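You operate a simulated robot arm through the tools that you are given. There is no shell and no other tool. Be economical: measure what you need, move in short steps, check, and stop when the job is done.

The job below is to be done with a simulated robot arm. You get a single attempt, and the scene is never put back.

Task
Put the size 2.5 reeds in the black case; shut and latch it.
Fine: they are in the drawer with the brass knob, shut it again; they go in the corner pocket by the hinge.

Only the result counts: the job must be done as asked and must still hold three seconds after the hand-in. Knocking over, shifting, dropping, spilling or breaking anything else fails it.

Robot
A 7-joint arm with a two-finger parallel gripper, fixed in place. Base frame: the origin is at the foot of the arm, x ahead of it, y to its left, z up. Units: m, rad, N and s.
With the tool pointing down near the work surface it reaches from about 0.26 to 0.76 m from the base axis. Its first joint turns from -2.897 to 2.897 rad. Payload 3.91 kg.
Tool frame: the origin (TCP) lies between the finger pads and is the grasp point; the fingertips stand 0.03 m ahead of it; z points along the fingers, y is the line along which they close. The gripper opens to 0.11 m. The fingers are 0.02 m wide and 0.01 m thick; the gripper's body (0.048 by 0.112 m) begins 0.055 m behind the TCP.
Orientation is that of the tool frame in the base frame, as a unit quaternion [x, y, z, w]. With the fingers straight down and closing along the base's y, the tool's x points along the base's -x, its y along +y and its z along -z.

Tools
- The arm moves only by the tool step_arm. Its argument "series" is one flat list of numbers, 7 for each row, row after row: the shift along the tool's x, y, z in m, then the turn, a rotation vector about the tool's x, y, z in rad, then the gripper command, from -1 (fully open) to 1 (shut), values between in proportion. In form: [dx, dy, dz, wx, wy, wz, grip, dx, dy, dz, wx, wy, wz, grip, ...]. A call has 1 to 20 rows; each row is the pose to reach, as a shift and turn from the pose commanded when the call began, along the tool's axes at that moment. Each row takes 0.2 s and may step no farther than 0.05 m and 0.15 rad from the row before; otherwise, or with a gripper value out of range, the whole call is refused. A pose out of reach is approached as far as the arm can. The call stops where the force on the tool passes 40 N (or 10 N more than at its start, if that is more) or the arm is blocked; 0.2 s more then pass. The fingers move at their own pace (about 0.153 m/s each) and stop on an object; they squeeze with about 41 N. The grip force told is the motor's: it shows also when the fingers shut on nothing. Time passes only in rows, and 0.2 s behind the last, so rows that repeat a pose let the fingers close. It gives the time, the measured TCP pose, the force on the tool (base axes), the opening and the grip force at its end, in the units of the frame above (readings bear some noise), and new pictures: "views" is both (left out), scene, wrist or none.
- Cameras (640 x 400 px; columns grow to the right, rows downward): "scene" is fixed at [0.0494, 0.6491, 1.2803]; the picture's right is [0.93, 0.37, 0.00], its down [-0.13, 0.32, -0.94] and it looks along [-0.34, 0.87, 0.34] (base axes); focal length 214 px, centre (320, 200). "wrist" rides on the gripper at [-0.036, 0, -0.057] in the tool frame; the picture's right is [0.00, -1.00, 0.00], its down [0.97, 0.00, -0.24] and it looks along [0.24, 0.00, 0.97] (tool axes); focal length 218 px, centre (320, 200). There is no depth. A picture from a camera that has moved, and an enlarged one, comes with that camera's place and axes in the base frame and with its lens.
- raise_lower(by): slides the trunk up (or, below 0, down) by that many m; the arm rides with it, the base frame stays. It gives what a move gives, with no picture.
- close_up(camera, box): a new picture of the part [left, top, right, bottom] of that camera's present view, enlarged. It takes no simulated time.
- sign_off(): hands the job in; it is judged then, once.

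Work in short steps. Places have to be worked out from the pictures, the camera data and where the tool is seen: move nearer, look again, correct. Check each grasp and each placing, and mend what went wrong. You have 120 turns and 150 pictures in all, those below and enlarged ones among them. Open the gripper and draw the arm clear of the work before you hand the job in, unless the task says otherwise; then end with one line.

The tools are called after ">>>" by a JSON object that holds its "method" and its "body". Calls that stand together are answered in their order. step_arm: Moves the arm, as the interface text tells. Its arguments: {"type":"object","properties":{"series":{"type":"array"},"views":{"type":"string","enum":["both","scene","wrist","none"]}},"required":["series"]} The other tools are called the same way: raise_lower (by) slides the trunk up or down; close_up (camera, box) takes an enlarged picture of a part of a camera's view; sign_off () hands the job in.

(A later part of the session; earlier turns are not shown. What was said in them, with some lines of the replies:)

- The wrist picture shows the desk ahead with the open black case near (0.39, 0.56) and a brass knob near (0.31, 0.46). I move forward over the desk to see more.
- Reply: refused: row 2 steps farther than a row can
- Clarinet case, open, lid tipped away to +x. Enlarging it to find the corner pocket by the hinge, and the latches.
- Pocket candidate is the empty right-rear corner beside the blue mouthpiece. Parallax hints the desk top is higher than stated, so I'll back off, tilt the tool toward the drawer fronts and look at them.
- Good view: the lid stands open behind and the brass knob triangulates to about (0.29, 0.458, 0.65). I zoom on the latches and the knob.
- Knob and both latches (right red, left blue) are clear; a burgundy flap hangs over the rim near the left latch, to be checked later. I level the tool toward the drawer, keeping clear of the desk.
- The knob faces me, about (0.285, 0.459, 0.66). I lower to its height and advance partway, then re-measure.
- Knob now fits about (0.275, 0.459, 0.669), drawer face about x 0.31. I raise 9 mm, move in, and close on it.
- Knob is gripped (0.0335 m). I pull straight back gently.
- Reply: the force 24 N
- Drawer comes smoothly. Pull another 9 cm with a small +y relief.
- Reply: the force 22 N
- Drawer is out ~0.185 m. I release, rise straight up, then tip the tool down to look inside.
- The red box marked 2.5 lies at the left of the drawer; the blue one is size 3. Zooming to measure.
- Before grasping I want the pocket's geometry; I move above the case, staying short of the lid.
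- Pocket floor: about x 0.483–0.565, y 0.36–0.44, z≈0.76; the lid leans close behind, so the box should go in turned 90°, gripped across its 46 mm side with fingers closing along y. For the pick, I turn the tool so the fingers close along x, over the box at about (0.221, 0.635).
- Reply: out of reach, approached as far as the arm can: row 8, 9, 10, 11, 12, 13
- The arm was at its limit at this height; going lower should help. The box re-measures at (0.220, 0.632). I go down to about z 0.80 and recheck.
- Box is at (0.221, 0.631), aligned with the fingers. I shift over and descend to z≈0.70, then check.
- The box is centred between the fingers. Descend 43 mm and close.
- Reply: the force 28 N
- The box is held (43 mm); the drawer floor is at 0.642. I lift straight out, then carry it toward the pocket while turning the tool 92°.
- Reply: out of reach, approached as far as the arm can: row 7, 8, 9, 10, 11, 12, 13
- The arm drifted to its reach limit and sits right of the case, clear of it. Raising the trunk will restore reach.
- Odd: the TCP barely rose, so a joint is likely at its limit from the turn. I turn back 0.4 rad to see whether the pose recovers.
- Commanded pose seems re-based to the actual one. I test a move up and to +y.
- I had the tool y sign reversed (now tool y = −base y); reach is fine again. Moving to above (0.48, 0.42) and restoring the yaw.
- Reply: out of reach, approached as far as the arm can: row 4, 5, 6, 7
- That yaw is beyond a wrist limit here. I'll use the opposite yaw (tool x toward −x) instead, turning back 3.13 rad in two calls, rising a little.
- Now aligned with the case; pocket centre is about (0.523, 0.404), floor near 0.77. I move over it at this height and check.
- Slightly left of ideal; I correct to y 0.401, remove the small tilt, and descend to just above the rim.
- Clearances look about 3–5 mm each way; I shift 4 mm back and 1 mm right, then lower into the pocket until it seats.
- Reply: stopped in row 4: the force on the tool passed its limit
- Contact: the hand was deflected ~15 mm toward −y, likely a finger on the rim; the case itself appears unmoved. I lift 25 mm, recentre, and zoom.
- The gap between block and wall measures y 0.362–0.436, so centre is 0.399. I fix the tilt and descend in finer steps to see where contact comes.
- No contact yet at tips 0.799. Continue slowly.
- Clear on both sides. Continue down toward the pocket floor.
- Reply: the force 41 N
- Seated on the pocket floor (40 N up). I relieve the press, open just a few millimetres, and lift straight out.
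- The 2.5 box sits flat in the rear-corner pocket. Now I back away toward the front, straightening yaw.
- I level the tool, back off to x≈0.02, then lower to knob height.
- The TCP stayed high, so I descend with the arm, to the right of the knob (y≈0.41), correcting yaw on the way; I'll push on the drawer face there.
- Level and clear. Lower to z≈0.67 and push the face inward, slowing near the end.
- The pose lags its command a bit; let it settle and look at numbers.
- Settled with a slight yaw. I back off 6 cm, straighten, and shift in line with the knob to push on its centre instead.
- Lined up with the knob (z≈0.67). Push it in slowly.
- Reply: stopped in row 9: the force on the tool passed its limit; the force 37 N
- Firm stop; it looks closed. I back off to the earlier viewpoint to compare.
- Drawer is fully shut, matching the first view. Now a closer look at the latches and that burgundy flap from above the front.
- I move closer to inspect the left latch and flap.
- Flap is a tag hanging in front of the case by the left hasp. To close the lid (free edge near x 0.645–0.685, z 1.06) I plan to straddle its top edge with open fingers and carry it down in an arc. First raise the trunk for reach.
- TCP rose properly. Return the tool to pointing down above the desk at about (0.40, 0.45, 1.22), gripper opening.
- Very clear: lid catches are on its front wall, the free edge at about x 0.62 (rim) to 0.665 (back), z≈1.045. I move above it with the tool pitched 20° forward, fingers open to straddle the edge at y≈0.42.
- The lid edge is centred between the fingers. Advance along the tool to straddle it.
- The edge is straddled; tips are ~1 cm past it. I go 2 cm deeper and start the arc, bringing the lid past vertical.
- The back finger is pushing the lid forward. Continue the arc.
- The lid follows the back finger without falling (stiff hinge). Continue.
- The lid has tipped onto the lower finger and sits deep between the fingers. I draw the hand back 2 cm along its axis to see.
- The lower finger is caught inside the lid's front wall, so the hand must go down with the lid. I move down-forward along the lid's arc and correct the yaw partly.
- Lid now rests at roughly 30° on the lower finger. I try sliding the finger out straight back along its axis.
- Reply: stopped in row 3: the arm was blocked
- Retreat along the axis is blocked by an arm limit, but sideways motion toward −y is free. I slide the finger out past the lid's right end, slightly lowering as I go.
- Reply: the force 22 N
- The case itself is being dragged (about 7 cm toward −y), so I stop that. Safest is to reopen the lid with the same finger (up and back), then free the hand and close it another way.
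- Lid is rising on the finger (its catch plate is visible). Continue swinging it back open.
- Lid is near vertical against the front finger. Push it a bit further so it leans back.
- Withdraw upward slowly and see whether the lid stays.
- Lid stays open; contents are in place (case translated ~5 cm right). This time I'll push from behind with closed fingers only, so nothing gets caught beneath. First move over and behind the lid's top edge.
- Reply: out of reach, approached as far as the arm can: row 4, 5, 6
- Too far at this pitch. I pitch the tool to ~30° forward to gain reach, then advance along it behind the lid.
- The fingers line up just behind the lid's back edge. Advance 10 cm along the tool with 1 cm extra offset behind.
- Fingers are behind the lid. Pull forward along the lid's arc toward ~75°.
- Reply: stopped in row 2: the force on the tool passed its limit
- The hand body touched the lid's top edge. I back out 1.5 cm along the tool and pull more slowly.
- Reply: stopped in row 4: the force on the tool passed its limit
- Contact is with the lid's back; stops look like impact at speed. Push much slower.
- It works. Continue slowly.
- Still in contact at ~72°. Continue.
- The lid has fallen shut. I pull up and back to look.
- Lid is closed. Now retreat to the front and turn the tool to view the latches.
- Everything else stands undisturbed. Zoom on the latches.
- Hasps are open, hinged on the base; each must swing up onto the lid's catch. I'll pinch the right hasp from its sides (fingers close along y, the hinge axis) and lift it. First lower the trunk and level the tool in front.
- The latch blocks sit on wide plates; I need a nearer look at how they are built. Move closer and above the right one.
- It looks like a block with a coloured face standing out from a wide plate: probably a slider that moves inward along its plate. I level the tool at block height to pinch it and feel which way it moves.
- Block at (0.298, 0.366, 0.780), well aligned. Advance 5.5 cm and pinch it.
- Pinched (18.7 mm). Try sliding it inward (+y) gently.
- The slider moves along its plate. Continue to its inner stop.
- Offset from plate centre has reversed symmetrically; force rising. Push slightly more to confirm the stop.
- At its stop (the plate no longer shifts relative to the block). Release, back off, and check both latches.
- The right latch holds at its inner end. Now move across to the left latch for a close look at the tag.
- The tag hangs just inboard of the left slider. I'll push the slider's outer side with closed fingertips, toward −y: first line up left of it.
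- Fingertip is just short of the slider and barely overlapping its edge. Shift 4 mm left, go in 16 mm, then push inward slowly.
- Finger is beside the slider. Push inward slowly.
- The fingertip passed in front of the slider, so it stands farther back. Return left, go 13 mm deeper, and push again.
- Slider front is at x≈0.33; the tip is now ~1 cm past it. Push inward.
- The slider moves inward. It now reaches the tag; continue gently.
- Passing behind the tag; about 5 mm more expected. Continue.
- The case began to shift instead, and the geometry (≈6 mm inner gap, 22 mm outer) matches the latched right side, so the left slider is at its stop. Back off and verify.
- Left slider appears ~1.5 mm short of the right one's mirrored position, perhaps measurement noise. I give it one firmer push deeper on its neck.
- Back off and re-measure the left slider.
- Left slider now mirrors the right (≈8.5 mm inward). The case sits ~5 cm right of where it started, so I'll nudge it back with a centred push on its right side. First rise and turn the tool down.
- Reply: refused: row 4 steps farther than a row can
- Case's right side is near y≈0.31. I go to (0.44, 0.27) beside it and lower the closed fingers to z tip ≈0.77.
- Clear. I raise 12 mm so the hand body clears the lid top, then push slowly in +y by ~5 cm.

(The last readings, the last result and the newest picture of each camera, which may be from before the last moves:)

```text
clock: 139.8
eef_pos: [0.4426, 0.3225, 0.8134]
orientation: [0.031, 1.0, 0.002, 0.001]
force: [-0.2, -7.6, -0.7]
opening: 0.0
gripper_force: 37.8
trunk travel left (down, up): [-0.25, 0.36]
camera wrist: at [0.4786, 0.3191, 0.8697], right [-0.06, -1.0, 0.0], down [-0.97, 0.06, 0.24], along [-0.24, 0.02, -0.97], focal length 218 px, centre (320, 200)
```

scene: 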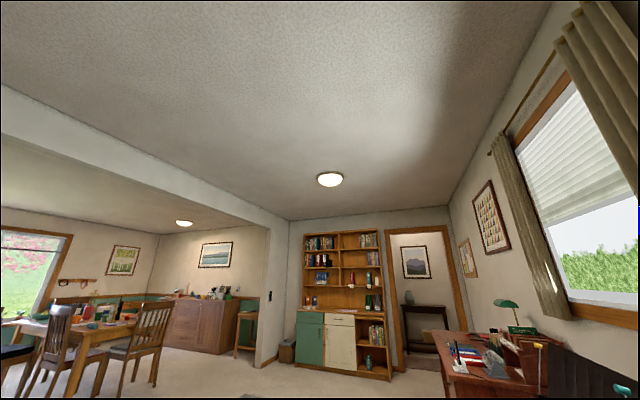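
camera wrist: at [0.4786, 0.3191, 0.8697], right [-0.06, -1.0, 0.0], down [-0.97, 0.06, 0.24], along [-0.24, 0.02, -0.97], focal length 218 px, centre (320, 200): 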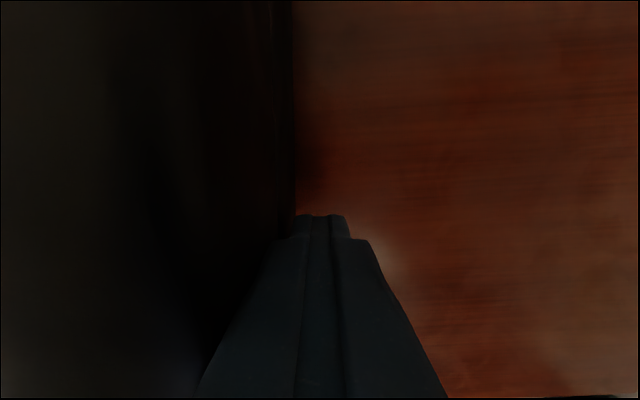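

The case slides evenly (7.6 N). Push another 2 cm.

>>> {"method": "step_arm", "body": {"series": [0, 0.004, 0, 0, 0, 0, 1, 0, 0.008, 0, 0, 0, 0, 1, 0.001, 0.012, 0, 0, 0, 0, 1, 0.001, 0.016, 0, 0, 0, 0, 1, 0.001, 0.02, 0, 0, 0, 0, 1, 0.001, 0.023, 0, 0, 0, 0, 1], "views": "none"}}

>>> {"method": "step_arm", "body": {"series": [0, -0.01, 0, 0, 0, 0, 1, 0, -0.04, 0, 0, 0, 0, 1, 0, -0.06, -0.03, 0, 0, 0, 1, 0, -0.06, -0.07, 0, 0, 0, 1, 0, -0.06, -0.11, 0, 0, 0, 1, 0.02, -0.04, -0.14, 0, 0, 0, 1, 0.05, -0.01, -0.16, 0, 0, 0, 0, 0.09, 0, -0.18, 0, 0, 0, -1, 0.13, 0.01, -0.18, 0, 0, 0, -1], "views": "wrist"}}

```text
clock: 141.2
eef_pos: [0.4436, 0.3451, 0.8135]
orientation: [0.029, 1.0, 0.002, 0.0]
force: [-0.8, -8.8, 2.2]
opening: 0.0001
gripper_force: 37.2
trunk travel left (down, up): [-0.25, 0.36]
```

```text
clock: 143.2
eef_pos: [0.3124, 0.3639, 0.9941]
orientation: [0.031, 1.0, 0.003, 0.0]
force: [-0.5, -0.7, 0.6]
opening: 0.1101
gripper_force: 0.0
trunk travel left (down, up): [-0.25, 0.36]
camera wrist: at [0.3491, 0.3611, 1.0503], right [-0.06, -1.0, 0.0], down [-0.97, 0.06, 0.24], along [-0.24, 0.02, -0.97], focal length 218 px, centre (320, 200)
```

wrist: 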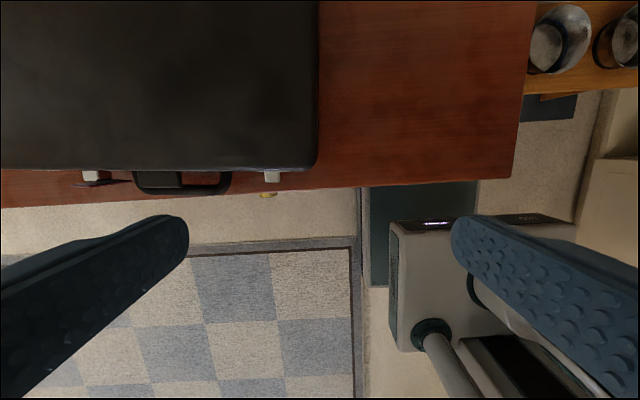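

Case is back near its original place. Retreat with the gripper open and take a final overview.

>>> {"method": "step_arm", "body": {"series": [0.04, 0.01, 0, 0, 0, 0, -1, 0.08, 0.03, 0, 0, -0.13, 0, -1, 0.12, 0.05, 0, 0, -0.26, 0, -1, 0.16, 0.07, 0, 0, -0.39, 0, -1, 0.2, 0.09, 0, 0, -0.52, 0, -1, 0.22, 0.11, 0, 0, -0.65, 0, -1, 0.23, 0.12, 0, 0, -0.78, 0, -1, 0.23, 0.12, 0, 0, -0.9, 0, -1], "views": "wrist"}}

>>> {"method": "close_up", "body": {"camera": "wrist", "box": [180, 60, 420, 210]}}

```text
clock: 145.0
eef_pos: [0.0912, 0.4973, 0.9933]
orientation: [0.029, 0.899, -0.011, 0.437]
force: [-0.9, 0.5, 0.4]
opening: 0.11
gripper_force: 0.1
trunk travel left (down, up): [-0.25, 0.36]
camera wrist: at [0.0688, 0.4979, 1.0561], right [-0.06, -1.0, 0.0], down [-0.79, 0.05, -0.61], along [0.61, -0.03, -0.79], focal length 218 px, centre (320, 200)
```

wrist: 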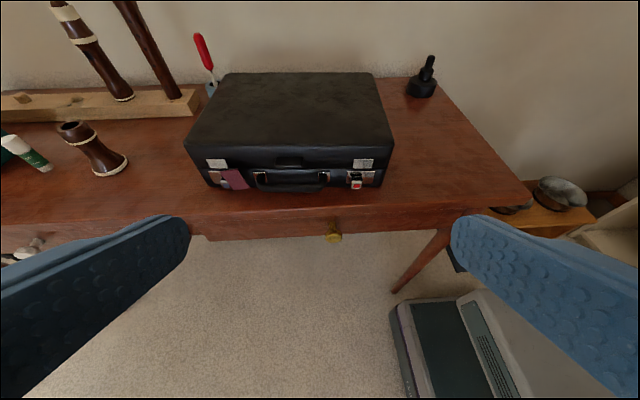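

```text
2.67 times, centred on (300, 135) of wrist
camera zoom: at [0.0688, 0.4979, 1.0561], right [-0.06, -1.0, 0.0], down [-0.79, 0.05, -0.61], along [0.61, -0.03, -0.79], focal length 582 px, centre (373, 373)
```

zoom: 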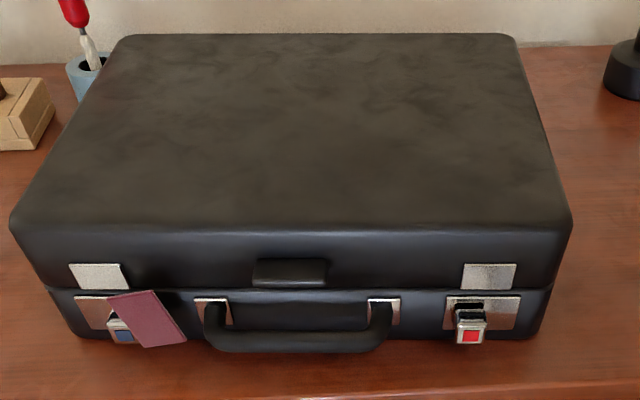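

Lid shut, both sliders at their inner ends, drawer closed, other items upright, and the gripper is open and clear. Handing in.

>>> {"method": "sign_off", "body": {}}

```text
The job is handed in.
```

I put the size 2.5 reeds in the case's corner pocket by the hinge, shut the lid, slid both latches to their inner stops and closed the brass-knob drawer. I didn't test the latches by trying to lift the lid. While I was closing it, the case slid about 5 cm to the right, and I pushed it back to roughly where it was.
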